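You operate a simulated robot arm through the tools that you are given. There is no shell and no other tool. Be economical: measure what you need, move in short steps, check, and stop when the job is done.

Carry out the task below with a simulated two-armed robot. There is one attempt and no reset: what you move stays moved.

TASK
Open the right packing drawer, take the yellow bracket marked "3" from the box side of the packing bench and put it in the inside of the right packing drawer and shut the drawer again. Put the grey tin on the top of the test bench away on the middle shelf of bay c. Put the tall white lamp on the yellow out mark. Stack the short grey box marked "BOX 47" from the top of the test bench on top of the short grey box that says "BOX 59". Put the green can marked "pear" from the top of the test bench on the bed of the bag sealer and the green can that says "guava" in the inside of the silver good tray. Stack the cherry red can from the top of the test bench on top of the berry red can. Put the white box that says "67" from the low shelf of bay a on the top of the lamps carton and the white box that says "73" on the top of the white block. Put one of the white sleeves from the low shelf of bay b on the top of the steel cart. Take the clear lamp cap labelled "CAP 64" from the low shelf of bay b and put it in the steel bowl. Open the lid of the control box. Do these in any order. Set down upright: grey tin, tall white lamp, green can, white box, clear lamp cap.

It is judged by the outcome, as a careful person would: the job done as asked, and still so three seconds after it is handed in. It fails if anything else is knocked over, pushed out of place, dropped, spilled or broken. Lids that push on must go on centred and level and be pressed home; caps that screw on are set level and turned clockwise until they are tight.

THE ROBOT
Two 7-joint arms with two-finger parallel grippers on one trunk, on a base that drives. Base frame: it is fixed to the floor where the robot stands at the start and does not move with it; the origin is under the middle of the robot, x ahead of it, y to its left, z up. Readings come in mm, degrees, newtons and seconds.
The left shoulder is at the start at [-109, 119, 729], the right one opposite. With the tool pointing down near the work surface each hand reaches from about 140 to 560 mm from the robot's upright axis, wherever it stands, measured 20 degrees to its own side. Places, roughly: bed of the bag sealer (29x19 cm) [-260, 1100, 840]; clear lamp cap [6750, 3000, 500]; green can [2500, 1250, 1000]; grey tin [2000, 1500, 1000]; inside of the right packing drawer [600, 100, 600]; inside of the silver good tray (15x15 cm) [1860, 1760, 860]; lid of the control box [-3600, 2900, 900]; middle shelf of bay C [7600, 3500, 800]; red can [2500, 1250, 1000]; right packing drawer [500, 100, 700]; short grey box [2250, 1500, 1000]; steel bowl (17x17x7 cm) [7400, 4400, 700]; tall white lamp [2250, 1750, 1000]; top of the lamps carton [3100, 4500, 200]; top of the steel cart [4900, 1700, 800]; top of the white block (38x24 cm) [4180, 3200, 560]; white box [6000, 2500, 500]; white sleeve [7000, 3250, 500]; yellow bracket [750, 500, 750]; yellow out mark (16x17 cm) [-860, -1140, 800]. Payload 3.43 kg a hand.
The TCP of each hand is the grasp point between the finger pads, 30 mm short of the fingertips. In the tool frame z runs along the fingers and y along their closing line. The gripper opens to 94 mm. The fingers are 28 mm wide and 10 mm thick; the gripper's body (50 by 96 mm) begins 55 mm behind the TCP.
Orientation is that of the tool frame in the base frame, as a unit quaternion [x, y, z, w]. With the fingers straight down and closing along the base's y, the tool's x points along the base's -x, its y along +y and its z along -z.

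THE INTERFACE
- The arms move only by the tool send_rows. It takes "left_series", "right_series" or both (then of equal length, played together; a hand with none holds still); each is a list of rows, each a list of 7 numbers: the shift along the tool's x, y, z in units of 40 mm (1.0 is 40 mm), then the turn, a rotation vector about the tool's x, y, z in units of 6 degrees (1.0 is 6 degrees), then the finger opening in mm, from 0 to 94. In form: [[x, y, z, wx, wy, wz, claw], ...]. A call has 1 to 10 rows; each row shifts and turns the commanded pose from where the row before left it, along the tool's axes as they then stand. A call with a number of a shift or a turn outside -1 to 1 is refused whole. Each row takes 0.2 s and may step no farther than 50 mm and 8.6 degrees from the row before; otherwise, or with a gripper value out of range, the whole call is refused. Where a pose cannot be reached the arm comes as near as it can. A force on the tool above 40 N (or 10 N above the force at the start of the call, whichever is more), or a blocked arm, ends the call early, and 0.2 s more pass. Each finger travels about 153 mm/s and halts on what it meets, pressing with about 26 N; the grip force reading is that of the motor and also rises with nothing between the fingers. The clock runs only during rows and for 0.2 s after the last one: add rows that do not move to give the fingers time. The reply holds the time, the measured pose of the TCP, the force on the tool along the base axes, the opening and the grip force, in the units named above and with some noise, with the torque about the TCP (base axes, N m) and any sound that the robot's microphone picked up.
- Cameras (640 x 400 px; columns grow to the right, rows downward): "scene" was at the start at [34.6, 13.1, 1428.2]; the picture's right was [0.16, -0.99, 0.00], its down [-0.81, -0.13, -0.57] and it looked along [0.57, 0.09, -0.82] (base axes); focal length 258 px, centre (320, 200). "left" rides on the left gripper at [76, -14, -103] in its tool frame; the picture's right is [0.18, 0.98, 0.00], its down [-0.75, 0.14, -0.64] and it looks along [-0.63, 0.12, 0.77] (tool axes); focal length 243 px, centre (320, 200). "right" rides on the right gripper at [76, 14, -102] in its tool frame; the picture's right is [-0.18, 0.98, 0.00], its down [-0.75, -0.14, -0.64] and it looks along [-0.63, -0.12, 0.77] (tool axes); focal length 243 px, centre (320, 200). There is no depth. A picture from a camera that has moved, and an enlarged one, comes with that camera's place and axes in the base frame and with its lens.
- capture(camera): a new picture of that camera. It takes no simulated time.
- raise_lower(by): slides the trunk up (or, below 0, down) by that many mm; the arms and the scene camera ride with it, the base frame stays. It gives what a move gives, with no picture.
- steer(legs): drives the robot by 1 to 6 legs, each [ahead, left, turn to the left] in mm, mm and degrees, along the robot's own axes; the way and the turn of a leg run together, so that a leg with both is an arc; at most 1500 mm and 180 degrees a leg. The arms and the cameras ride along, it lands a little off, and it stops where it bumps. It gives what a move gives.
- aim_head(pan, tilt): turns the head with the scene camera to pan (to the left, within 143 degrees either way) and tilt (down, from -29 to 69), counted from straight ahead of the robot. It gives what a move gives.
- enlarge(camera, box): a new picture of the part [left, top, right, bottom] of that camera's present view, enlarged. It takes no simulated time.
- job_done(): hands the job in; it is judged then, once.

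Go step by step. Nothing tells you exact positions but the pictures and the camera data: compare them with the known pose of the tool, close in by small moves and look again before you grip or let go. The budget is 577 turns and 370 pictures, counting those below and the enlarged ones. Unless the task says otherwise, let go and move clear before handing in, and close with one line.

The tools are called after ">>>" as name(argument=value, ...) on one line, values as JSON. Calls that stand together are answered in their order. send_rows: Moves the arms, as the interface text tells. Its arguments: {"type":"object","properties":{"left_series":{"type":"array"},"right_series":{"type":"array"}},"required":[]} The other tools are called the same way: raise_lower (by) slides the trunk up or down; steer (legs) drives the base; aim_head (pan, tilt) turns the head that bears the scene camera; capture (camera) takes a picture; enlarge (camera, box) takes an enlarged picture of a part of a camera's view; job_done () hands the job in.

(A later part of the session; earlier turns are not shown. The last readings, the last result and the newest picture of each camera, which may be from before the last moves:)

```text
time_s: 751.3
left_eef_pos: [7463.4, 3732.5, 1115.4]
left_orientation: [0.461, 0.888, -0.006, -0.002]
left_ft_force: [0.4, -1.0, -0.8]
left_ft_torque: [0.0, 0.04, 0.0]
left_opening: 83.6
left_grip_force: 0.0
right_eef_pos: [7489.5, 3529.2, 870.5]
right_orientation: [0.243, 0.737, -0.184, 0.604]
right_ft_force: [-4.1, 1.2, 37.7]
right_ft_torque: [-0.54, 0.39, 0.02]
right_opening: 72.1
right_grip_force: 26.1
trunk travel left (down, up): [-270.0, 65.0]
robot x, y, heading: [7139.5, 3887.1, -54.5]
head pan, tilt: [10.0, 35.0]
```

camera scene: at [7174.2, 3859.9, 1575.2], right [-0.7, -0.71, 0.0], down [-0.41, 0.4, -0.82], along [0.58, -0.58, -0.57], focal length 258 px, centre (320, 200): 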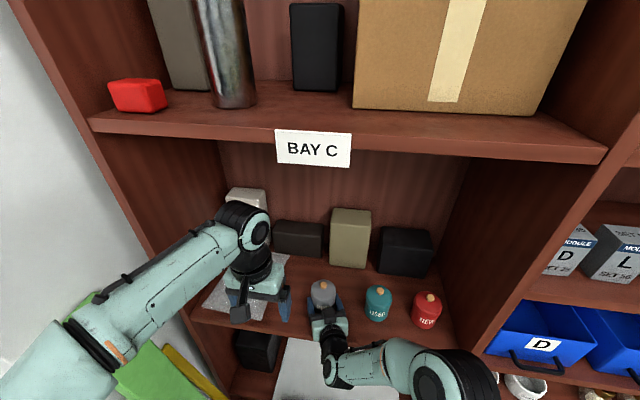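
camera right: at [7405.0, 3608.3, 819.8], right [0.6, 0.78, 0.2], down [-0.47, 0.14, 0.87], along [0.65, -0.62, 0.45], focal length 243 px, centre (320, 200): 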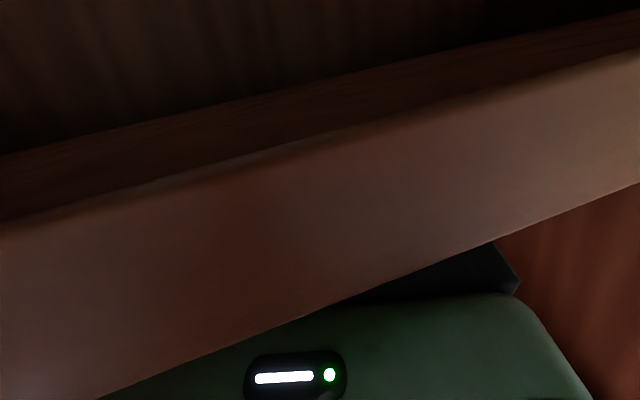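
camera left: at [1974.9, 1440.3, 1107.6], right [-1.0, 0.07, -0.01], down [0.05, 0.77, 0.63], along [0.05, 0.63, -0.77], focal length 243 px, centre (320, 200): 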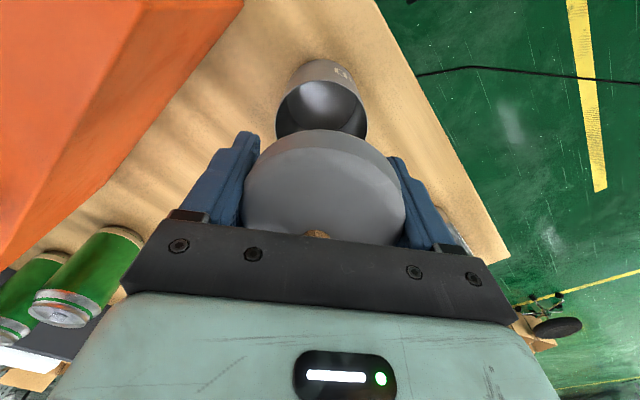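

Fingertips are at the shelf now, so I can't press further this way. Open and back out, then press the lid from above with the left hand.

>>> send_rows(right_series=[[-0.03, 0, 0, 0, 0, 0, 60], [0, 0, 0, 0, 0, 0, 76], [0, 0, 0, 0, 0, 0, 84], [0, 0, -0.4, 0, 0, 0, 84], [0, 0, -0.8, 0, 0, 0, 84], [0, 0, -0.9, 0, 0, 0, 84], [0, 0, -0.9, 0, 0, 0, 84], [0, -0.5, -0.9, 0, 0, 0, 84], [-0.5, -0.8, -0.5, 0, 0, 0, 84]])

>>> capture(camera="left")

>>> enlarge(camera="scene", box=[270, 250, 430, 350])

```text
time_s: 753.3
left_eef_pos: [7464.3, 3730.7, 1115.0]
left_orientation: [0.461, 0.888, -0.005, -0.003]
left_ft_force: [-0.6, -1.2, 0.0]
left_ft_torque: [-0.02, 0.01, 0.0]
left_opening: 84.0
left_grip_force: 0.1
right_eef_pos: [7323.1, 3579.3, 922.0]
right_orientation: [0.244, 0.743, -0.18, 0.596]
right_ft_force: [0.5, 0.3, -0.8]
right_ft_torque: [-0.02, 0.01, -0.02]
right_opening: 83.9
right_grip_force: 0.1
right hand out of reach, approached as far as the arm can: row 9
trunk travel left (down, up): [-270.0, 65.0]
robot x, y, heading: [7135.6, 3887.8, -54.9]
head pan, tilt: [10.0, 35.0]
```

```text
130 pictures are left
camera left: at [7410.1, 3784.4, 1217.8], right [0.7, 0.72, -0.01], down [0.56, -0.53, 0.64], along [0.45, -0.45, -0.77], focal length 243 px, centre (320, 200)
```

left: 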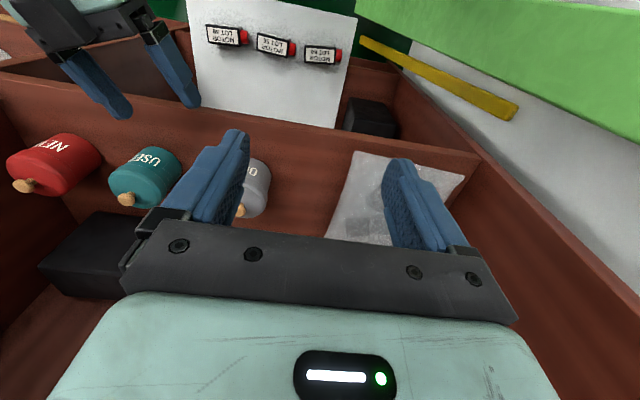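

```text
4.00 times, centred on (350, 300) of scene
camera zoom: at [7173.0, 3859.8, 1575.3], right [-0.7, -0.71, 0.0], down [-0.41, 0.4, -0.82], along [0.58, -0.58, -0.57], focal length 1033 px, centre (200, -200)
```

zoom: 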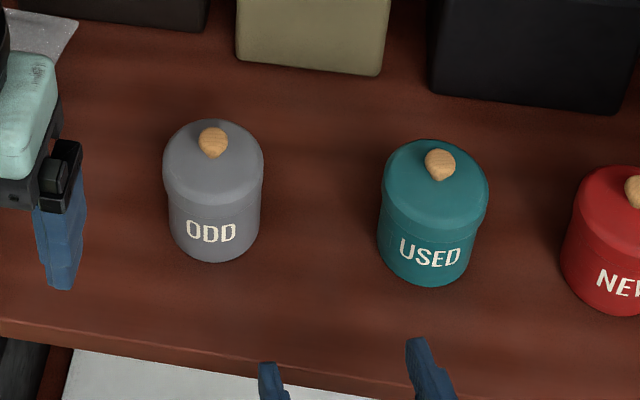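

The tin stands with its lid level. I'll press the lid from above to be sure it is home: left hand, fingers straddling the knob.

>>> send_rows(left_series=[[0, 0, 0.9, 0, 0, 0, 60], [0, -0.5, 0.9, 0, 0, 0, 48], [-0.9, -0.4, 0.5, 0, 0, 0, 48], [-0.95, -0.4, 0.2, 0, 0, 0, 48], [-0.95, -0.4, 0, 0, 0, 0, 48], [-0.95, -0.4, 0, 0, 0, 0, 48], [-0.95, -0.25, 0, 0, 0, 0, 48], [0, 0, 0, 0, 0, 0, 48]])

>>> capture(camera="left")

```text
time_s: 755.1
left_eef_pos: [7494.8, 3522.9, 1016.9]
left_orientation: [0.46, 0.888, -0.006, -0.003]
left_ft_force: [0.1, 0.1, 0.0]
left_ft_torque: [-0.01, 0.02, -0.02]
left_opening: 48.0
left_grip_force: 0.2
right_eef_pos: [7324.2, 3580.2, 920.6]
right_orientation: [0.243, 0.743, -0.181, 0.597]
right_ft_force: [0.9, -0.3, -0.4]
right_ft_torque: [0.0, 0.03, 0.0]
right_opening: 84.1
right_grip_force: 0.0
trunk travel left (down, up): [-270.0, 65.0]
robot x, y, heading: [7138.1, 3883.5, -54.6]
head pan, tilt: [10.0, 35.0]
```

```text
128 pictures are left
camera left: at [7440.6, 3576.6, 1120.2], right [0.7, 0.72, -0.01], down [0.56, -0.53, 0.64], along [0.45, -0.45, -0.77], focal length 243 px, centre (320, 200)
```

left: 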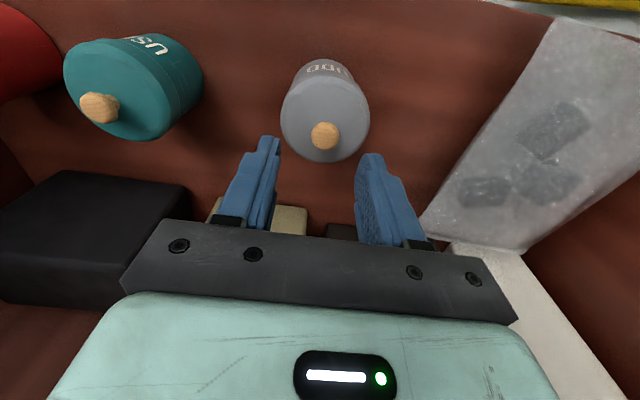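

>>> send_rows(left_series=[[-0.08, 0.07, 0.4, 0, 0, 0, 48], [0, 0, 0.4, 0, 0, 0, 48], [0, 0, 0.15, 0, 0, 0, 48], [0, 0, 0.1, 0, 0, 0, 48], [0, 0, 0.08, 0, 0, 0, 48], [0, 0, 0.08, 0, 0, 0, 48], [0, 0, 0.08, 0, 0, 0, 48], [0, 0, 0.08, 0, 0, 0, 48]])

```text
time_s: 756.9
left_eef_pos: [7499.7, 3520.4, 962.7]
left_orientation: [0.46, 0.888, -0.008, 0.0]
left_ft_force: [-0.1, 1.2, 14.5]
left_ft_torque: [0.25, -0.25, 0.03]
left_opening: 48.1
left_grip_force: 0.3
right_eef_pos: [7324.4, 3579.1, 922.2]
right_orientation: [0.244, 0.742, -0.181, 0.597]
right_ft_force: [0.1, -0.4, -0.6]
right_ft_torque: [-0.01, 0.01, 0.01]
right_opening: 84.1
right_grip_force: 0.1
trunk travel left (down, up): [-270.0, 65.0]
robot x, y, heading: [7137.6, 3883.6, -54.8]
head pan, tilt: [10.0, 35.0]
```

Contact (14 N). Press a bit more.

>>> send_rows(left_series=[[0, 0, 0.06, 0, 0, 0, 48], [0, 0, 0.06, 0, 0, 0, 48], [0, 0, 0.06, 0, 0, 0, 48], [0, 0, 0, 0, 0, 0, 48]])

```text
time_s: 757.5
left_eef_pos: [7499.3, 3519.1, 963.4]
left_orientation: [0.459, 0.889, -0.011, 0.003]
left_ft_force: [-1.8, 4.4, 11.6]
left_ft_torque: [0.32, -0.16, 0.05]
left_opening: 48.2
left_grip_force: 0.4
right_eef_pos: [7325.2, 3579.8, 920.1]
right_orientation: [0.243, 0.743, -0.181, 0.596]
right_ft_force: [-0.3, 0.1, 0.3]
right_ft_torque: [0.0, 0.02, -0.02]
right_opening: 84.0
right_grip_force: 0.0
trunk travel left (down, up): [-270.0, 65.0]
robot x, y, heading: [7136.1, 3885.6, -54.5]
head pan, tilt: [10.0, 35.0]
stopped in row 3 (left hand): the force on the tool passed its limit at 42 N (the readings are from after the stop); the commanded pose is now the measured one
```

42 N with no movement: the lid is home. Withdraw the left hand.

>>> send_rows(left_series=[[0, 0, -0.4, 0, 0, 0, 48], [0, 0, -0.9, 0, 0, 0, 48], [0.8, 0.2, -0.3, 0, 0, 0, 60], [0.95, 0.2, 0, 0, 0, 0, 84], [0.95, 0.2, 0, 0, 0, 0, 84], [0.95, 0, 0, 0, 0, 0, 84], [0.5, 0, 0, 0, 0, 0, 84]])

>>> enlarge(camera="scene", box=[240, 240, 480, 390])

```text
time_s: 759.1
left_eef_pos: [7424.9, 3669.5, 1023.0]
left_orientation: [0.459, 0.888, -0.01, 0.002]
left_ft_force: [0.0, 0.2, 0.8]
left_ft_torque: [0.02, 0.0, 0.01]
left_opening: 83.9
left_grip_force: 0.0
right_eef_pos: [7324.6, 3577.9, 921.1]
right_orientation: [0.244, 0.743, -0.181, 0.597]
right_ft_force: [0.7, -0.1, 0.6]
right_ft_torque: [-0.01, 0.02, 0.0]
right_opening: 84.3
right_grip_force: 0.1
trunk travel left (down, up): [-270.0, 65.0]
robot x, y, heading: [7140.0, 3886.3, -54.8]
head pan, tilt: [10.0, 35.0]
```

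```text
2.67 times, centred on (360, 315) of scene
camera zoom: at [7174.1, 3860.1, 1575.3], right [-0.7, -0.71, 0.0], down [-0.41, 0.4, -0.82], along [0.58, -0.58, -0.57], focal length 689 px, centre (213, -107)
```

zoom: 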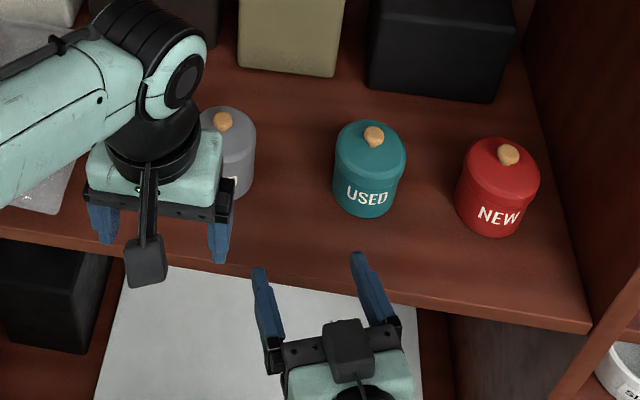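

Tin is shelved with USED and NEW. Now back off and slide right to bay B for the sleeve and the cap.

>>> steer(legs=[[-230, 0, 0], [0, -620, 0]])

>>> raise_lower(by=-220)

>>> aim_head(pan=-8, tilt=40)

>>> capture(camera="scene")

```text
time_s: 766.3
left_eef_pos: [6786.3, 3501.7, 1022.9]
left_orientation: [0.46, 0.888, -0.009, 0.002]
left_ft_force: [0.0, 0.4, 0.0]
left_ft_torque: [-0.01, -0.05, -0.02]
left_opening: 84.0
left_grip_force: 0.0
right_eef_pos: [6686.6, 3411.8, 921.1]
right_orientation: [0.245, 0.742, -0.181, 0.597]
right_ft_force: [0.0, -0.9, 0.6]
right_ft_torque: [0.01, -0.03, 0.0]
right_opening: 84.0
right_grip_force: 0.0
trunk travel left (down, up): [-270.0, 65.0]
robot x, y, heading: [6502.8, 3716.6, -54.6]
head pan, tilt: [10.0, 35.0]
```

```text
time_s: 768.6
left_eef_pos: [6786.4, 3502.3, 804.4]
left_orientation: [0.46, 0.888, -0.01, 0.003]
left_ft_force: [-0.8, -0.1, 0.1]
left_ft_torque: [-0.01, 0.02, -0.02]
left_opening: 84.1
left_grip_force: 0.0
right_eef_pos: [6688.3, 3412.0, 702.0]
right_orientation: [0.244, 0.743, -0.181, 0.597]
right_ft_force: [0.3, 0.4, 0.2]
right_ft_torque: [-0.02, 0.0, 0.01]
right_opening: 84.1
right_grip_force: 0.1
trunk travel left (down, up): [-50.0, 285.0]
robot x, y, heading: [6504.0, 3720.5, -54.7]
head pan, tilt: [10.0, 35.0]
```

```text
time_s: 769.5
left_eef_pos: [6787.5, 3501.7, 803.1]
left_orientation: [0.46, 0.888, -0.01, 0.002]
left_ft_force: [-0.2, -1.0, 0.2]
left_ft_torque: [-0.01, 0.0, 0.0]
left_opening: 83.8
left_grip_force: 0.1
right_eef_pos: [6686.3, 3411.8, 701.2]
right_orientation: [0.244, 0.743, -0.181, 0.596]
right_ft_force: [0.4, -0.2, -0.3]
right_ft_torque: [0.0, 0.02, -0.03]
right_opening: 84.0
right_grip_force: 0.1
trunk travel left (down, up): [-50.0, 285.0]
robot x, y, heading: [6498.2, 3716.7, -54.7]
head pan, tilt: [-8.0, 40.0]
```

```text
126 pictures are left
camera scene: at [6535.0, 3647.8, 1339.6], right [-0.89, -0.46, 0.0], down [-0.29, 0.57, -0.77], along [0.35, -0.68, -0.64], focal length 258 px, centre (320, 200)
```

scene: 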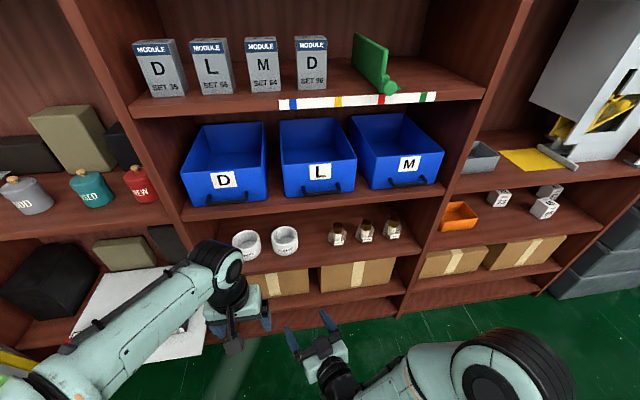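

>>> enlarge(camera="scene", box=[210, 200, 430, 290])

>>> enlarge(camera="scene", box=[430, 160, 590, 260])

```text
2.91 times, centred on (320, 245) of scene
camera zoom: at [6535.0, 3647.8, 1339.6], right [-0.89, -0.46, 0.0], down [-0.29, 0.57, -0.77], along [0.35, -0.68, -0.64], focal length 752 px, centre (320, 69)
```

zoom: 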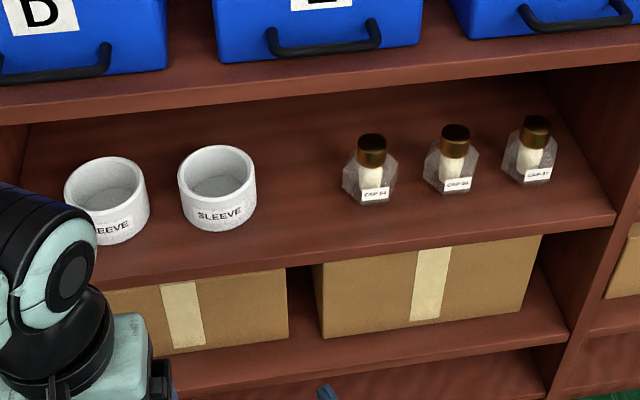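

```text
4.00 times, centred on (510, 210) of scene
camera zoom: at [6535.0, 3647.8, 1339.6], right [-0.89, -0.46, 0.0], down [-0.29, 0.57, -0.77], along [0.35, -0.68, -0.64], focal length 1033 px, centre (-440, 160)
```

zoom: 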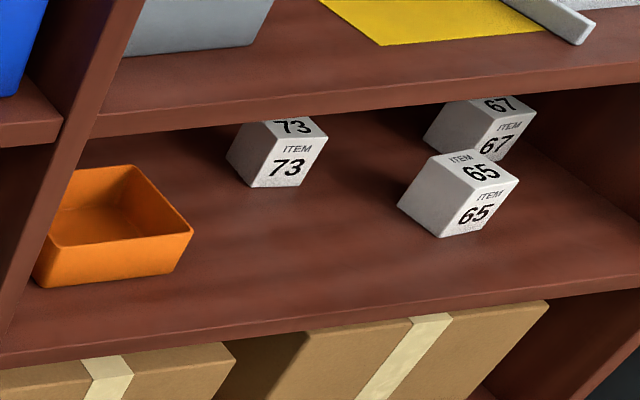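

>>> enlarge(camera="scene", box=[320, 210, 410, 260])

```text
7.11 times, centred on (365, 235) of scene
camera zoom: at [6535.0, 3647.8, 1339.6], right [-0.89, -0.46, 0.0], down [-0.29, 0.57, -0.77], along [0.35, -0.68, -0.64], focal length 1837 px, centre (0, -49)
```

zoom: 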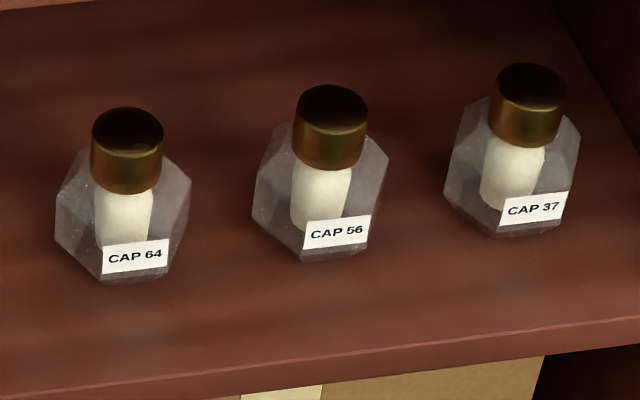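

CAP 64 is the leftmost. Tilt the right hand to ~45°, pull the left hand back, then approach.

>>> send_rows(left_series=[[0.6, 0.3, -0.3, 0, 0, 0, 84], [0.6, 0.3, -0.3, 0, 0, 0, 84], [0.6, 0.3, -0.3, 0, 0, 0, 84], [0.6, 0.3, 0, 0, 0, 0, 84], [0.3, 0, 0, 0, 0, 0, 84], [0, 0, 0, 0, 0, 0, 84]], right_series=[[0, 0, 0, 0, 1, 0, 94], [0, 0, 0, 0, 1, 0, 94], [0, 0, 0, 0, 1, 0, 94], [0, 0, 0, 0, 1, 0, 94], [0, 0, 0, 0, 1, 0, 94], [0, 0, 0, 0, 0, 0, 94]])

>>> steer(legs=[[240, -90, 0]])

>>> capture(camera="right")

>>> capture(camera="scene")

```text
time_s: 770.9
left_eef_pos: [6762.7, 3618.8, 837.1]
left_orientation: [0.461, 0.888, -0.01, 0.002]
left_ft_force: [0.1, -0.1, 0.6]
left_ft_torque: [-0.02, -0.03, 0.0]
left_opening: 83.7
left_grip_force: 0.0
right_eef_pos: [6686.9, 3411.8, 701.5]
right_orientation: [0.282, 0.872, -0.112, 0.383]
right_ft_force: [-0.3, 0.8, 0.1]
right_ft_torque: [0.01, 0.02, 0.0]
right_opening: 94.1
right_grip_force: 0.1
trunk travel left (down, up): [-50.0, 285.0]
robot x, y, heading: [6495.4, 3718.9, -54.8]
head pan, tilt: [-8.0, 40.0]
```

```text
time_s: 772.7
left_eef_pos: [6824.9, 3373.6, 838.2]
left_orientation: [0.46, 0.888, -0.01, 0.002]
left_ft_force: [0.4, -0.2, 0.0]
left_ft_torque: [-0.04, 0.02, -0.01]
left_opening: 83.9
left_grip_force: 0.1
right_eef_pos: [6750.3, 3165.1, 701.2]
right_orientation: [0.282, 0.872, -0.111, 0.385]
right_ft_force: [0.4, -0.1, 0.4]
right_ft_torque: [0.0, 0.0, 0.0]
right_opening: 94.1
right_grip_force: 0.0
trunk travel left (down, up): [-50.0, 285.0]
robot x, y, heading: [6566.1, 3471.6, -54.9]
head pan, tilt: [-8.0, 40.0]
```

```text
122 pictures are left
camera right: at [6655.5, 3251.3, 715.7], right [0.67, 0.73, 0.16], down [-0.06, -0.16, 0.99], along [0.74, -0.67, -0.06], focal length 243 px, centre (320, 200)
```

right: 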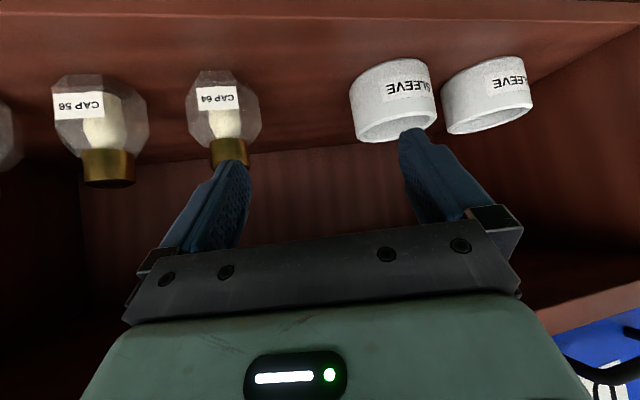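

```text
121 pictures are left
camera scene: at [6598.4, 3402.5, 1339.6], right [-0.89, -0.46, 0.0], down [-0.29, 0.57, -0.77], along [0.35, -0.68, -0.64], focal length 258 px, centre (320, 200)
```

scene: 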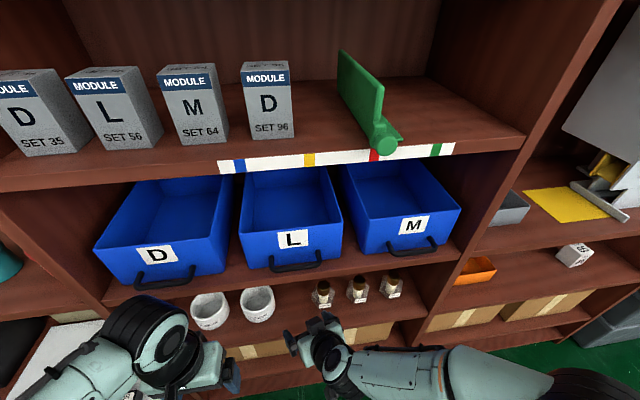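

>>> send_rows(right_series=[[0.09, -0.8, 0.2, 0, 0, 0, 94], [0.09, -0.8, 0.4, 0, 0, 0, 94], [0.09, -0.8, 0.6, 0, 0, 0, 94], [0, 0, 0, 0, 0, 0, 94]])

>>> capture(camera="right")

>>> enlarge(camera="scene", box=[270, 260, 430, 360])

```text
time_s: 773.7
left_eef_pos: [6824.8, 3374.3, 836.9]
left_orientation: [0.46, 0.888, -0.01, 0.001]
left_ft_force: [-0.7, -0.2, 0.2]
left_ft_torque: [0.01, -0.01, -0.02]
left_opening: 83.9
left_grip_force: 0.1
right_eef_pos: [6716.5, 3073.0, 657.7]
right_orientation: [0.282, 0.872, -0.111, 0.385]
right_ft_force: [0.0, -0.8, -0.2]
right_ft_torque: [-0.01, -0.01, 0.03]
right_opening: 94.0
right_grip_force: 0.1
trunk travel left (down, up): [-50.0, 285.0]
robot x, y, heading: [6561.5, 3472.9, -54.5]
head pan, tilt: [-8.0, 40.0]
```

```text
120 pictures are left
camera right: at [6622.3, 3158.1, 672.3], right [0.67, 0.73, 0.16], down [-0.06, -0.16, 0.99], along [0.74, -0.67, -0.06], focal length 243 px, centre (320, 200)
```

right: 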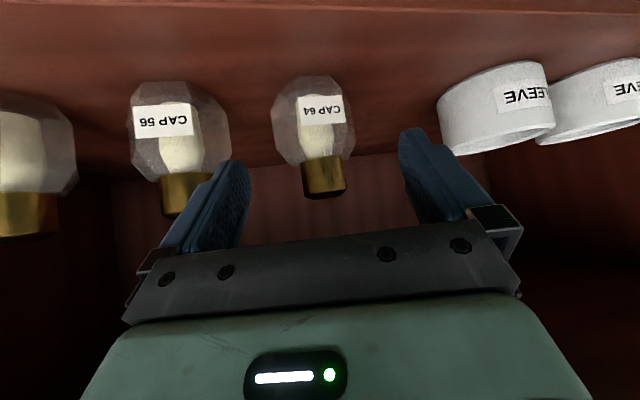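

```text
4.00 times, centred on (350, 310) of scene
camera zoom: at [6598.3, 3403.1, 1339.6], right [-0.89, -0.46, 0.0], down [-0.29, 0.57, -0.77], along [0.35, -0.68, -0.64], focal length 1033 px, centre (200, -240)
```

zoom: 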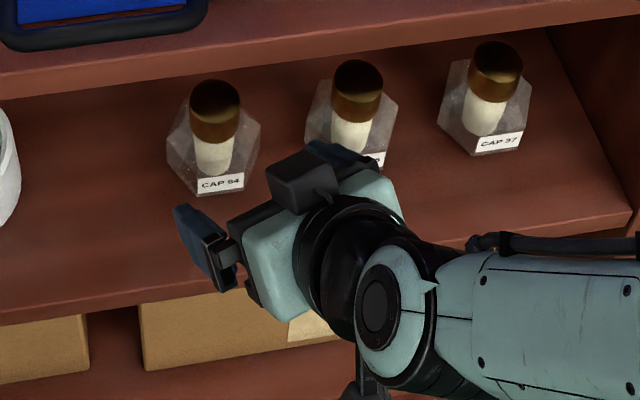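

CAP 64's glass body is centred near [6786, 3017, 582]. Advance along the fingers.

>>> send_rows(right_series=[[-0.12, -0.18, 0.6, 0, 0, 0, 94], [0, 0, 0.7, 0, 0, 0, 94], [0, 0, 0.6, 0, 0, 0, 94], [0, 0, 0.5, 0, 0, 0, 94], [0, 0, 0.25, 0, 0, 0, 94], [0, 0, 0, 0, 0, 0, 94]])

>>> capture(camera="right")

>>> enlarge(camera="scene", box=[270, 260, 430, 360])

```text
time_s: 775.1
left_eef_pos: [6824.7, 3375.0, 838.3]
left_orientation: [0.46, 0.888, -0.01, 0.002]
left_ft_force: [-0.3, -0.2, 0.3]
left_ft_torque: [-0.02, 0.03, 0.01]
left_opening: 83.6
left_grip_force: 0.0
right_eef_pos: [6779.5, 3021.7, 592.0]
right_orientation: [0.284, 0.871, -0.113, 0.385]
right_ft_force: [-13.8, 9.9, 19.5]
right_ft_torque: [-0.57, 0.77, -0.94]
right_opening: 94.0
right_grip_force: 0.0
trunk travel left (down, up): [-50.0, 285.0]
robot x, y, heading: [6561.8, 3474.7, -54.9]
head pan, tilt: [-8.0, 40.0]
```

```text
118 pictures are left
camera right: at [6684.5, 3106.3, 605.6], right [0.67, 0.73, 0.16], down [-0.06, -0.15, 0.99], along [0.74, -0.67, -0.06], focal length 243 px, centre (320, 200)
```

right: 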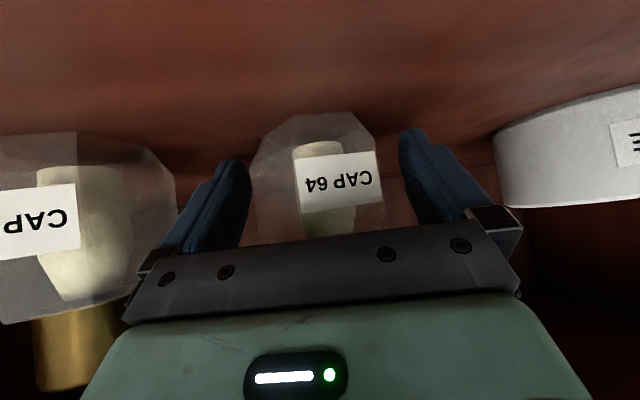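

```text
4.00 times, centred on (350, 310) of scene
camera zoom: at [6596.5, 3405.2, 1339.9], right [-0.89, -0.46, 0.0], down [-0.29, 0.57, -0.77], along [0.35, -0.68, -0.64], focal length 1033 px, centre (200, -240)
```

zoom: 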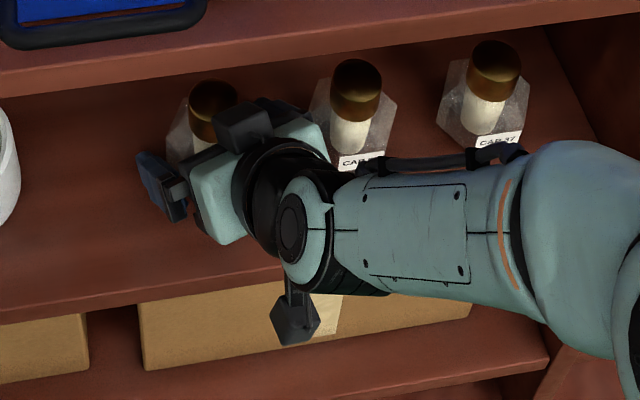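

Fingertips touch the shelf (z≈561), cap between the fingers. Ease back 3 mm and close.

>>> send_rows(right_series=[[-0.03, 0, -0.08, 0, 0, 0, 94], [0, 0, 0, 0, 0, 0, 70], [0, 0, 0, 0, 0, 0, 40], [0, 0, 0, 0, 0, 0, 20], [0, 0, 0, 0, 0, 0, 20]])

>>> send_rows(right_series=[[-0.2, 0, -0.2, 0, 0, 0, 20], [-0.4, 0, -0.4, 0, 0, 0, 20], [-0.3, 0, -0.5, 0, 0, 0, 20], [0, 0, 0, 0, 0, 0, 20]])

>>> capture(camera="right")

```text
time_s: 776.3
left_eef_pos: [6826.4, 3373.8, 836.6]
left_orientation: [0.46, 0.888, -0.01, 0.002]
left_ft_force: [-0.1, 0.3, 0.4]
left_ft_torque: [-0.01, 0.02, 0.03]
left_opening: 83.8
left_grip_force: 0.0
right_eef_pos: [6778.6, 3021.2, 592.6]
right_orientation: [0.282, 0.873, -0.111, 0.383]
right_ft_force: [-0.1, -0.7, -0.2]
right_ft_torque: [0.04, 0.0, -0.03]
right_opening: 76.8
right_grip_force: 25.7
trunk travel left (down, up): [-50.0, 285.0]
robot x, y, heading: [6561.3, 3475.4, -54.8]
head pan, tilt: [-8.0, 40.0]
```

```text
time_s: 777.3
left_eef_pos: [6826.0, 3373.7, 837.9]
left_orientation: [0.46, 0.888, -0.009, 0.002]
left_ft_force: [0.4, 0.1, 0.4]
left_ft_torque: [0.0, -0.01, 0.0]
left_opening: 84.2
left_grip_force: 0.2
right_eef_pos: [6771.9, 3025.3, 649.2]
right_orientation: [0.283, 0.872, -0.111, 0.384]
right_ft_force: [0.2, -0.1, -1.1]
right_ft_torque: [-0.01, 0.01, -0.01]
right_opening: 76.8
right_grip_force: 25.7
trunk travel left (down, up): [-50.0, 285.0]
robot x, y, heading: [6564.1, 3472.6, -54.6]
head pan, tilt: [-8.0, 40.0]
```

```text
116 pictures are left
camera right: at [6677.4, 3110.2, 663.5], right [0.67, 0.73, 0.16], down [-0.06, -0.16, 0.99], along [0.74, -0.67, -0.06], focal length 243 px, centre (320, 200)
```

right: 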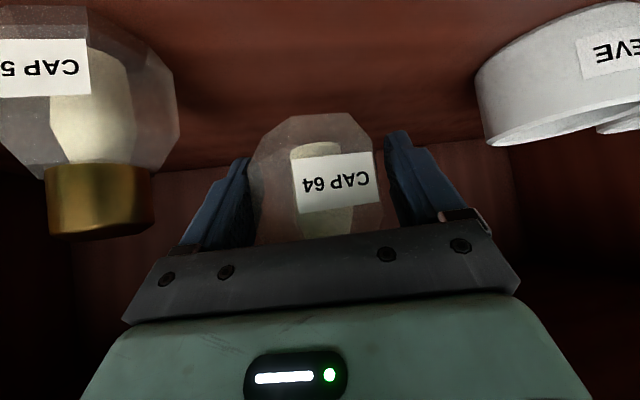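

CAP 64 held. Pull it out of the shelf; then, while here, prepare the left hand for the sleeve.

>>> send_rows(right_series=[[0.6, 0, -0.7, 0, 0, 0, 20], [0.68, 0, -0.73, 0, 0, 0, 20], [0.68, 0, -0.73, 0, 0, 0, 20], [0.68, 0, -0.73, 0, 0, 0, 20], [0.5, -0.3, -0.8, 0, 0, 0, 20]], left_series=[[0, 0, 0, 0, -1, 0, 60], [0, 0, 0, 0, -1, 0, 60], [0, 0, 0, 0, -1, 0, 60], [0, 0, 0, 0, -1, 0, 60], [0, 0, 0, 0, -1, 0, 60]])

>>> send_rows(left_series=[[0, 0, 0.3, 0, -1, 0, 60], [0, 0, 0.3, 0, -1, 0, 60], [0.5, 0, 0.5, 0, 0, 0, 60], [0.5, 0, 0.5, 0, 0, 0, 60], [0.5, 0, 0.5, 0, 0, 0, 60], [0, 0, 0, 0, 0, 0, 60]])

>>> capture(camera="left")

>>> capture(camera="scene")

```text
time_s: 778.5
left_eef_pos: [6826.0, 3374.4, 838.2]
left_orientation: [0.442, 0.857, -0.129, 0.233]
left_ft_force: [-0.3, 0.5, 0.5]
left_ft_torque: [0.01, -0.01, 0.0]
left_opening: 60.2
left_grip_force: 0.1
right_eef_pos: [6608.0, 3123.3, 657.6]
right_orientation: [0.282, 0.872, -0.11, 0.384]
right_ft_force: [0.0, -0.4, -0.9]
right_ft_torque: [0.0, 0.03, 0.0]
right_opening: 76.8
right_grip_force: 26.3
right hand out of reach, approached as far as the arm can: row 5
trunk travel left (down, up): [-50.0, 285.0]
robot x, y, heading: [6562.6, 3474.8, -55.1]
head pan, tilt: [-8.0, 40.0]
```

```text
time_s: 779.9
left_eef_pos: [6845.6, 3337.5, 756.9]
left_orientation: [0.426, 0.828, -0.174, 0.319]
left_ft_force: [-0.2, -0.1, 0.3]
left_ft_torque: [0.0, 0.02, 0.0]
left_opening: 60.0
left_grip_force: 0.0
left hand out of reach, approached as far as the arm can: row 4, 5
right_eef_pos: [6608.9, 3122.4, 658.8]
right_orientation: [0.282, 0.873, -0.11, 0.383]
right_ft_force: [0.1, 0.0, -1.6]
right_ft_torque: [0.0, -0.02, 0.04]
right_opening: 77.0
right_grip_force: 26.0
trunk travel left (down, up): [-50.0, 285.0]
robot x, y, heading: [6563.5, 3474.9, -54.5]
head pan, tilt: [-8.0, 40.0]
```

```text
115 pictures are left
camera left: at [6762.2, 3430.9, 780.9], right [0.72, 0.68, -0.14], down [0.2, -0.01, 0.98], along [0.66, -0.74, -0.14], focal length 243 px, centre (320, 200)
```

left: 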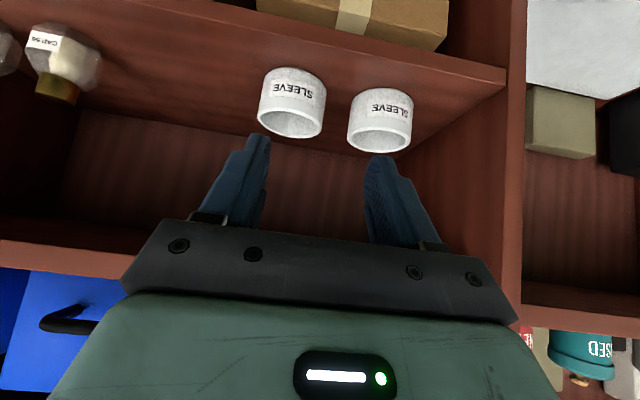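

```text
114 pictures are left
camera scene: at [6598.3, 3403.0, 1339.6], right [-0.89, -0.46, 0.0], down [-0.29, 0.57, -0.77], along [0.35, -0.68, -0.64], focal length 258 px, centre (320, 200)
```

scene: 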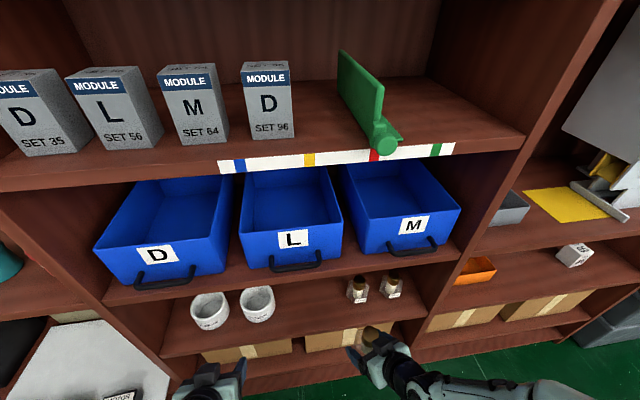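

Sleeve centre ≈ [6951, 3132]. I'll grip its right wall, one finger inside; go to the pre-grasp pose.

>>> send_rows(left_series=[[-0.33, -0.39, 0.88, 0, 0, 0, 60], [-0.33, -0.39, 0.88, 0, 0, 0, 60], [-0.33, -0.39, 0.88, 0, 0, 0, 60], [-0.33, -0.39, 0.88, 0, 0, 0, 60], [-0.33, -0.39, 0.88, 0, 0, 0, 60], [0, 0, 0, 0, 0, 0, 60]])

>>> capture(camera="left")

>>> enlarge(camera="scene", box=[170, 260, 330, 380])

```text
time_s: 781.3
left_eef_pos: [6876.2, 3155.5, 673.7]
left_orientation: [0.425, 0.829, -0.174, 0.32]
left_ft_force: [-0.4, -0.1, 0.7]
left_ft_torque: [0.0, -0.03, -0.04]
left_opening: 60.1
left_grip_force: 0.0
right_eef_pos: [6609.3, 3122.2, 657.4]
right_orientation: [0.283, 0.872, -0.11, 0.383]
right_ft_force: [-0.5, -0.2, -1.4]
right_ft_torque: [0.0, 0.02, -0.01]
right_opening: 76.9
right_grip_force: 25.5
trunk travel left (down, up): [-50.0, 285.0]
robot x, y, heading: [6563.0, 3475.1, -54.9]
head pan, tilt: [-8.0, 40.0]
```

```text
113 pictures are left
camera left: at [6793.4, 3248.4, 698.6], right [0.72, 0.68, -0.14], down [0.2, -0.01, 0.98], along [0.66, -0.74, -0.14], focal length 243 px, centre (320, 200)
```

left: 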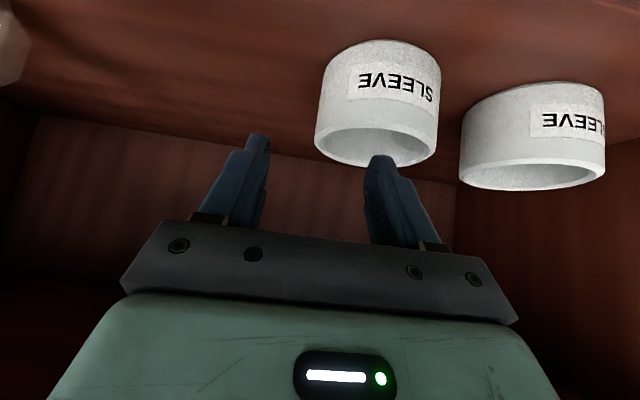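

```text
3.33 times, centred on (250, 320) of scene
camera zoom: at [6598.3, 3403.0, 1339.6], right [-0.89, -0.46, 0.0], down [-0.29, 0.57, -0.77], along [0.35, -0.68, -0.64], focal length 861 px, centre (553, -200)
```

zoom: 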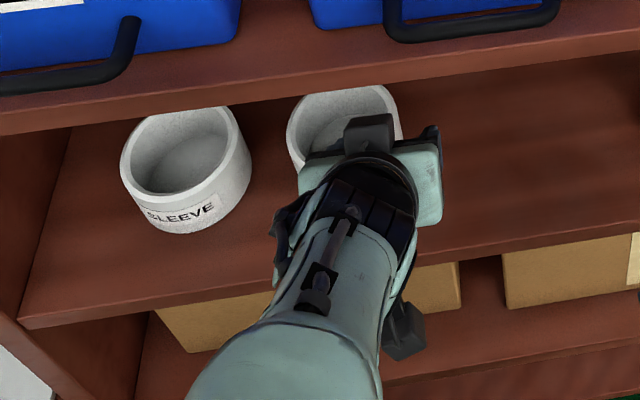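

Wall is centred between the fingers. Advance 84 mm.

>>> send_rows(left_series=[[0, 0.05, 0.6, 0, 0, 0, 60], [0, 0.05, 0.6, 0, 0, 0, 60], [0, 0, 0.5, 0, 0, 0, 60], [0, 0, 0.4, 0, 0, 0, 60], [0, 0, 0, 0, 0, 0, 60]])

>>> capture(camera="left")

```text
time_s: 782.5
left_eef_pos: [6913.3, 3110.3, 611.8]
left_orientation: [0.426, 0.828, -0.174, 0.32]
left_ft_force: [-0.5, 0.1, -0.1]
left_ft_torque: [0.0, 0.0, 0.02]
left_opening: 60.0
left_grip_force: 0.1
right_eef_pos: [6608.9, 3121.7, 658.3]
right_orientation: [0.281, 0.873, -0.11, 0.384]
right_ft_force: [-1.1, -0.3, -1.1]
right_ft_torque: [0.0, 0.03, -0.03]
right_opening: 77.3
right_grip_force: 25.7
trunk travel left (down, up): [-50.0, 285.0]
robot x, y, heading: [6565.6, 3471.7, -55.0]
head pan, tilt: [-8.0, 40.0]
```

```text
111 pictures are left
camera left: at [6830.0, 3203.8, 635.7], right [0.72, 0.68, -0.14], down [0.2, -0.01, 0.98], along [0.66, -0.74, -0.14], focal length 243 px, centre (320, 200)
```

left: 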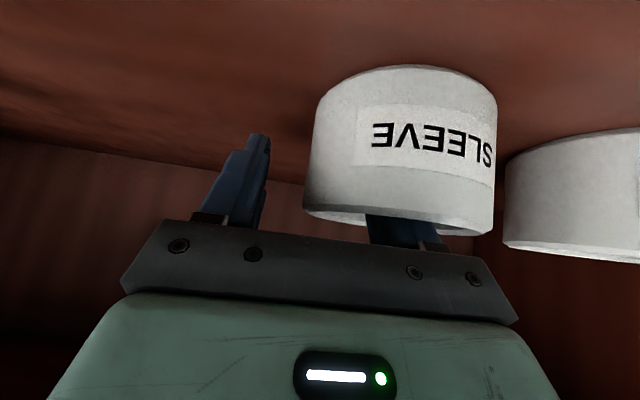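

One finger is inside the cup, the other outside. Close and lift.

>>> send_rows(left_series=[[0, 0, 0, 0, 0, 0, 30], [0, 0, 0, 0, 0, 0, 0], [0, 0, 0, 0, 0, 0, 0], [0, 0, 0, 0, 0, 0, 0]])

>>> send_rows(left_series=[[-0.2, 0, -0.2, 0, 0, 0, 0], [-0.3, 0, -0.3, 0, 0, 0, 0], [-0.3, 0, -0.4, 0, 0, 0, 0], [0, 0, 0, 0, 0, 0, 0]])

>>> capture(camera="left")

```text
time_s: 783.5
left_eef_pos: [6913.1, 3110.6, 612.7]
left_orientation: [0.426, 0.828, -0.174, 0.32]
left_ft_force: [-0.5, 1.4, 4.8]
left_ft_torque: [0.42, -0.15, 0.07]
left_opening: 21.9
left_grip_force: 25.9
right_eef_pos: [6609.1, 3122.2, 659.0]
right_orientation: [0.281, 0.873, -0.109, 0.384]
right_ft_force: [0.1, 0.5, -2.4]
right_ft_torque: [-0.01, -0.01, -0.03]
right_opening: 76.8
right_grip_force: 25.7
trunk travel left (down, up): [-50.0, 285.0]
robot x, y, heading: [6561.3, 3468.9, -54.8]
head pan, tilt: [-8.0, 40.0]
```

```text
time_s: 784.5
left_eef_pos: [6913.5, 3112.1, 660.1]
left_orientation: [0.425, 0.829, -0.173, 0.32]
left_ft_force: [-0.4, 0.0, -0.5]
left_ft_torque: [-0.02, 0.02, -0.01]
left_opening: 20.0
left_grip_force: 25.7
right_eef_pos: [6609.3, 3122.0, 657.7]
right_orientation: [0.281, 0.873, -0.11, 0.384]
right_ft_force: [-0.8, -0.5, -1.1]
right_ft_torque: [0.01, -0.02, 0.03]
right_opening: 76.7
right_grip_force: 25.8
trunk travel left (down, up): [-50.0, 285.0]
robot x, y, heading: [6566.1, 3473.7, -54.7]
head pan, tilt: [-8.0, 40.0]
```

```text
110 pictures are left
camera left: at [6829.9, 3204.5, 684.0], right [0.72, 0.68, -0.14], down [0.2, -0.01, 0.98], along [0.66, -0.74, -0.14], focal length 243 px, centre (320, 200)
```

left: 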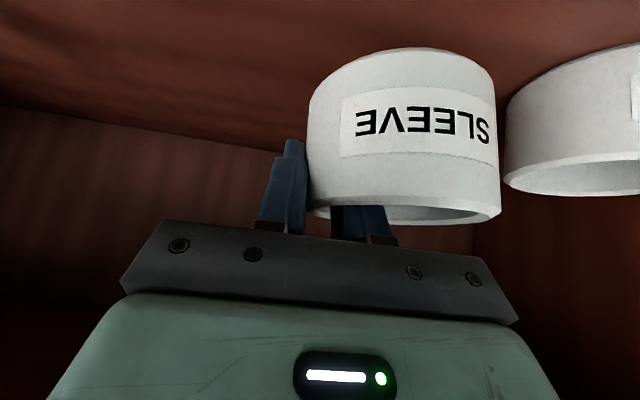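

The sleeve is lifted. Withdraw from the rack, raise the trunk, and go to the bowl with the cap.

>>> send_rows(left_series=[[0.6, 0, -0.7, 0, 0, 0, 0], [0.73, 0, -0.68, 0, 0, 0, 0], [0.73, 0, -0.68, 0, 0, 0, 0], [0.73, 0, -0.68, 0, 0, 0, 0], [0.73, 0.2, -0.68, 0, 0, 0, 0]])

>>> steer(legs=[[-300, 0, 0]])

>>> raise_lower(by=200)

>>> aim_head(pan=60, tilt=35)

>>> capture(camera="scene")

```text
time_s: 785.7
left_eef_pos: [6806.4, 3275.5, 664.0]
left_orientation: [0.426, 0.828, -0.175, 0.321]
left_ft_force: [-0.2, -0.5, -0.7]
left_ft_torque: [-0.02, 0.02, 0.02]
left_opening: 20.1
left_grip_force: 26.5
right_eef_pos: [6609.3, 3122.6, 658.2]
right_orientation: [0.282, 0.872, -0.111, 0.384]
right_ft_force: [0.6, 1.0, -0.9]
right_ft_torque: [0.02, 0.01, -0.02]
right_opening: 77.1
right_grip_force: 25.5
trunk travel left (down, up): [-50.0, 285.0]
robot x, y, heading: [6562.6, 3472.4, -55.0]
head pan, tilt: [-8.0, 40.0]
```

```text
time_s: 787.8
left_eef_pos: [6634.6, 3519.5, 663.4]
left_orientation: [0.427, 0.828, -0.175, 0.319]
left_ft_force: [-0.3, -0.8, -0.4]
left_ft_torque: [0.0, 0.0, 0.05]
left_opening: 19.6
left_grip_force: 25.8
right_eef_pos: [6435.0, 3366.4, 657.7]
right_orientation: [0.283, 0.872, -0.111, 0.383]
right_ft_force: [0.8, -0.3, -1.4]
right_ft_torque: [0.02, 0.02, 0.0]
right_opening: 76.7
right_grip_force: 26.0
trunk travel left (down, up): [-50.0, 285.0]
robot x, y, heading: [6386.8, 3719.0, -54.9]
head pan, tilt: [-8.0, 40.0]
```

```text
time_s: 789.9
left_eef_pos: [6633.6, 3519.5, 864.5]
left_orientation: [0.427, 0.828, -0.174, 0.319]
left_ft_force: [-0.4, -0.2, -1.5]
left_ft_torque: [-0.02, 0.03, 0.01]
left_opening: 19.9
left_grip_force: 25.8
right_eef_pos: [6437.1, 3365.1, 856.7]
right_orientation: [0.283, 0.872, -0.111, 0.383]
right_ft_force: [0.9, 0.1, -0.6]
right_ft_torque: [0.03, 0.0, 0.0]
right_opening: 76.6
right_grip_force: 26.0
trunk travel left (down, up): [-250.0, 85.0]
robot x, y, heading: [6389.6, 3716.8, -55.0]
head pan, tilt: [-8.0, 40.0]
```

```text
time_s: 791.3
left_eef_pos: [6633.2, 3519.5, 864.9]
left_orientation: [0.427, 0.828, -0.174, 0.32]
left_ft_force: [0.0, 0.0, -0.2]
left_ft_torque: [0.01, 0.01, -0.03]
left_opening: 20.0
left_grip_force: 25.8
right_eef_pos: [6436.5, 3367.0, 857.9]
right_orientation: [0.284, 0.872, -0.111, 0.383]
right_ft_force: [0.3, -0.2, -1.6]
right_ft_torque: [0.03, -0.02, 0.05]
right_opening: 77.0
right_grip_force: 26.5
trunk travel left (down, up): [-250.0, 85.0]
robot x, y, heading: [6389.7, 3716.4, -54.8]
head pan, tilt: [60.0, 35.0]
```

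```text
109 pictures are left
camera scene: at [6453.1, 3762.4, 1554.1], right [0.09, -1.0, 0.0], down [-0.57, -0.05, -0.82], along [0.82, 0.07, -0.57], focal length 258 px, centre (320, 200)
```

scene: 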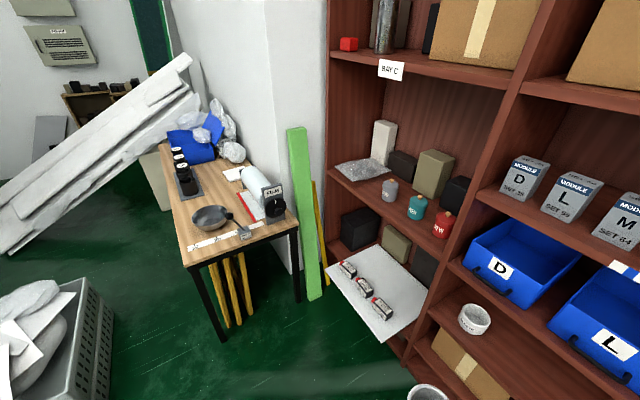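

The bowl is on the small table at about [7440, 4417]. Drive there and face the table.

>>> steer(legs=[[0, 600, 0], [0, 0, 90], [150, 0, 0]])

>>> aim_head(pan=0, tilt=45)

>>> capture(camera="scene")

```text
time_s: 801.8
left_eef_pos: [7167.4, 4371.7, 864.1]
left_orientation: [-0.29, 0.885, 0.105, 0.348]
left_ft_force: [0.3, 0.4, -0.4]
left_ft_torque: [-0.03, -0.01, 0.03]
left_opening: 18.9
left_grip_force: 26.1
right_eef_pos: [7317.6, 4173.5, 853.9]
right_orientation: [-0.428, 0.815, 0.193, 0.339]
right_ft_force: [-0.3, 0.2, -1.4]
right_ft_torque: [0.02, -0.04, 0.0]
right_opening: 76.6
right_grip_force: 26.4
trunk travel left (down, up): [-250.0, 85.0]
robot x, y, heading: [6971.6, 4122.7, 35.5]
head pan, tilt: [60.0, 35.0]
stopped in leg 3: the force on the tool passed its limit at 138 N (the readings are from after the stop); the commanded pose is now the measured one
```

```text
time_s: 803.0
left_eef_pos: [7167.6, 4371.5, 863.5]
left_orientation: [-0.29, 0.885, 0.106, 0.348]
left_ft_force: [0.5, 0.3, -1.1]
left_ft_torque: [-0.05, 0.0, -0.05]
left_opening: 19.2
left_grip_force: 26.0
right_eef_pos: [7316.8, 4172.1, 855.6]
right_orientation: [-0.427, 0.815, 0.192, 0.341]
right_ft_force: [-2.1, -2.5, -2.6]
right_ft_torque: [-0.08, 0.01, 0.17]
right_opening: 76.8
right_grip_force: 25.8
trunk travel left (down, up): [-250.0, 85.0]
robot x, y, heading: [6972.7, 4123.1, 36.1]
head pan, tilt: [0.0, 45.0]
```

```text
108 pictures are left
camera scene: at [7002.8, 4149.3, 1539.3], right [0.58, -0.81, 0.0], down [-0.57, -0.41, -0.71], along [0.57, 0.41, -0.71], focal length 258 px, centre (320, 200)
```

scene: 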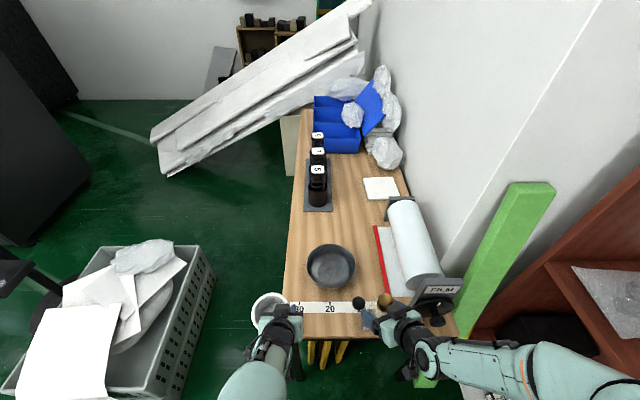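

Contact at the right hand — zoom to see what it touched.

>>> enlarge(camera="scene", box=[280, 230, 480, 355])

>>> capture(camera="right")

```text
3.20 times, centred on (380, 292) of scene
camera zoom: at [7002.8, 4149.3, 1539.3], right [0.58, -0.81, 0.0], down [-0.57, -0.41, -0.71], along [0.57, 0.41, -0.71], focal length 827 px, centre (128, -96)
```

zoom: 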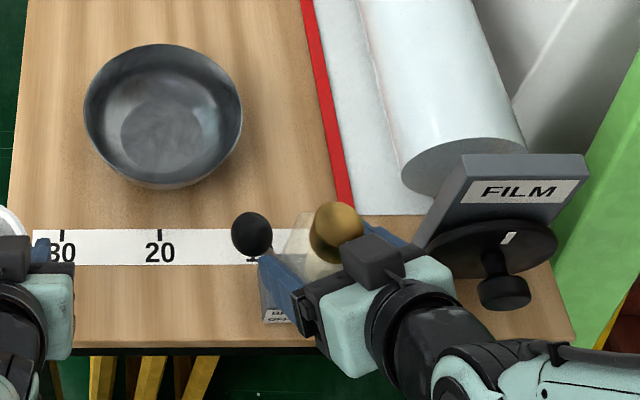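

```text
106 pictures are left
camera right: at [7235.6, 4075.6, 872.0], right [-0.74, 0.65, 0.16], down [0.17, -0.04, 0.98], along [0.65, 0.76, -0.08], focal length 243 px, centre (320, 200)
```

right: 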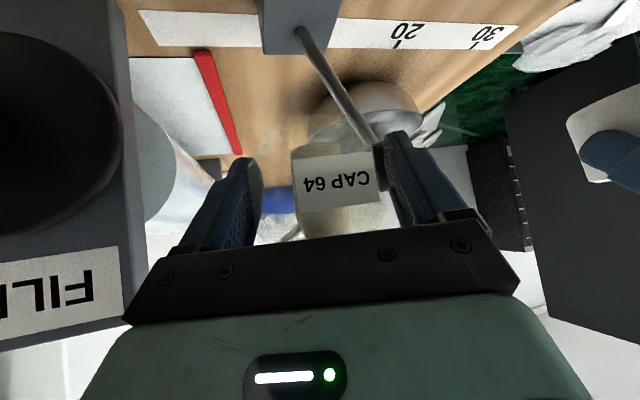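

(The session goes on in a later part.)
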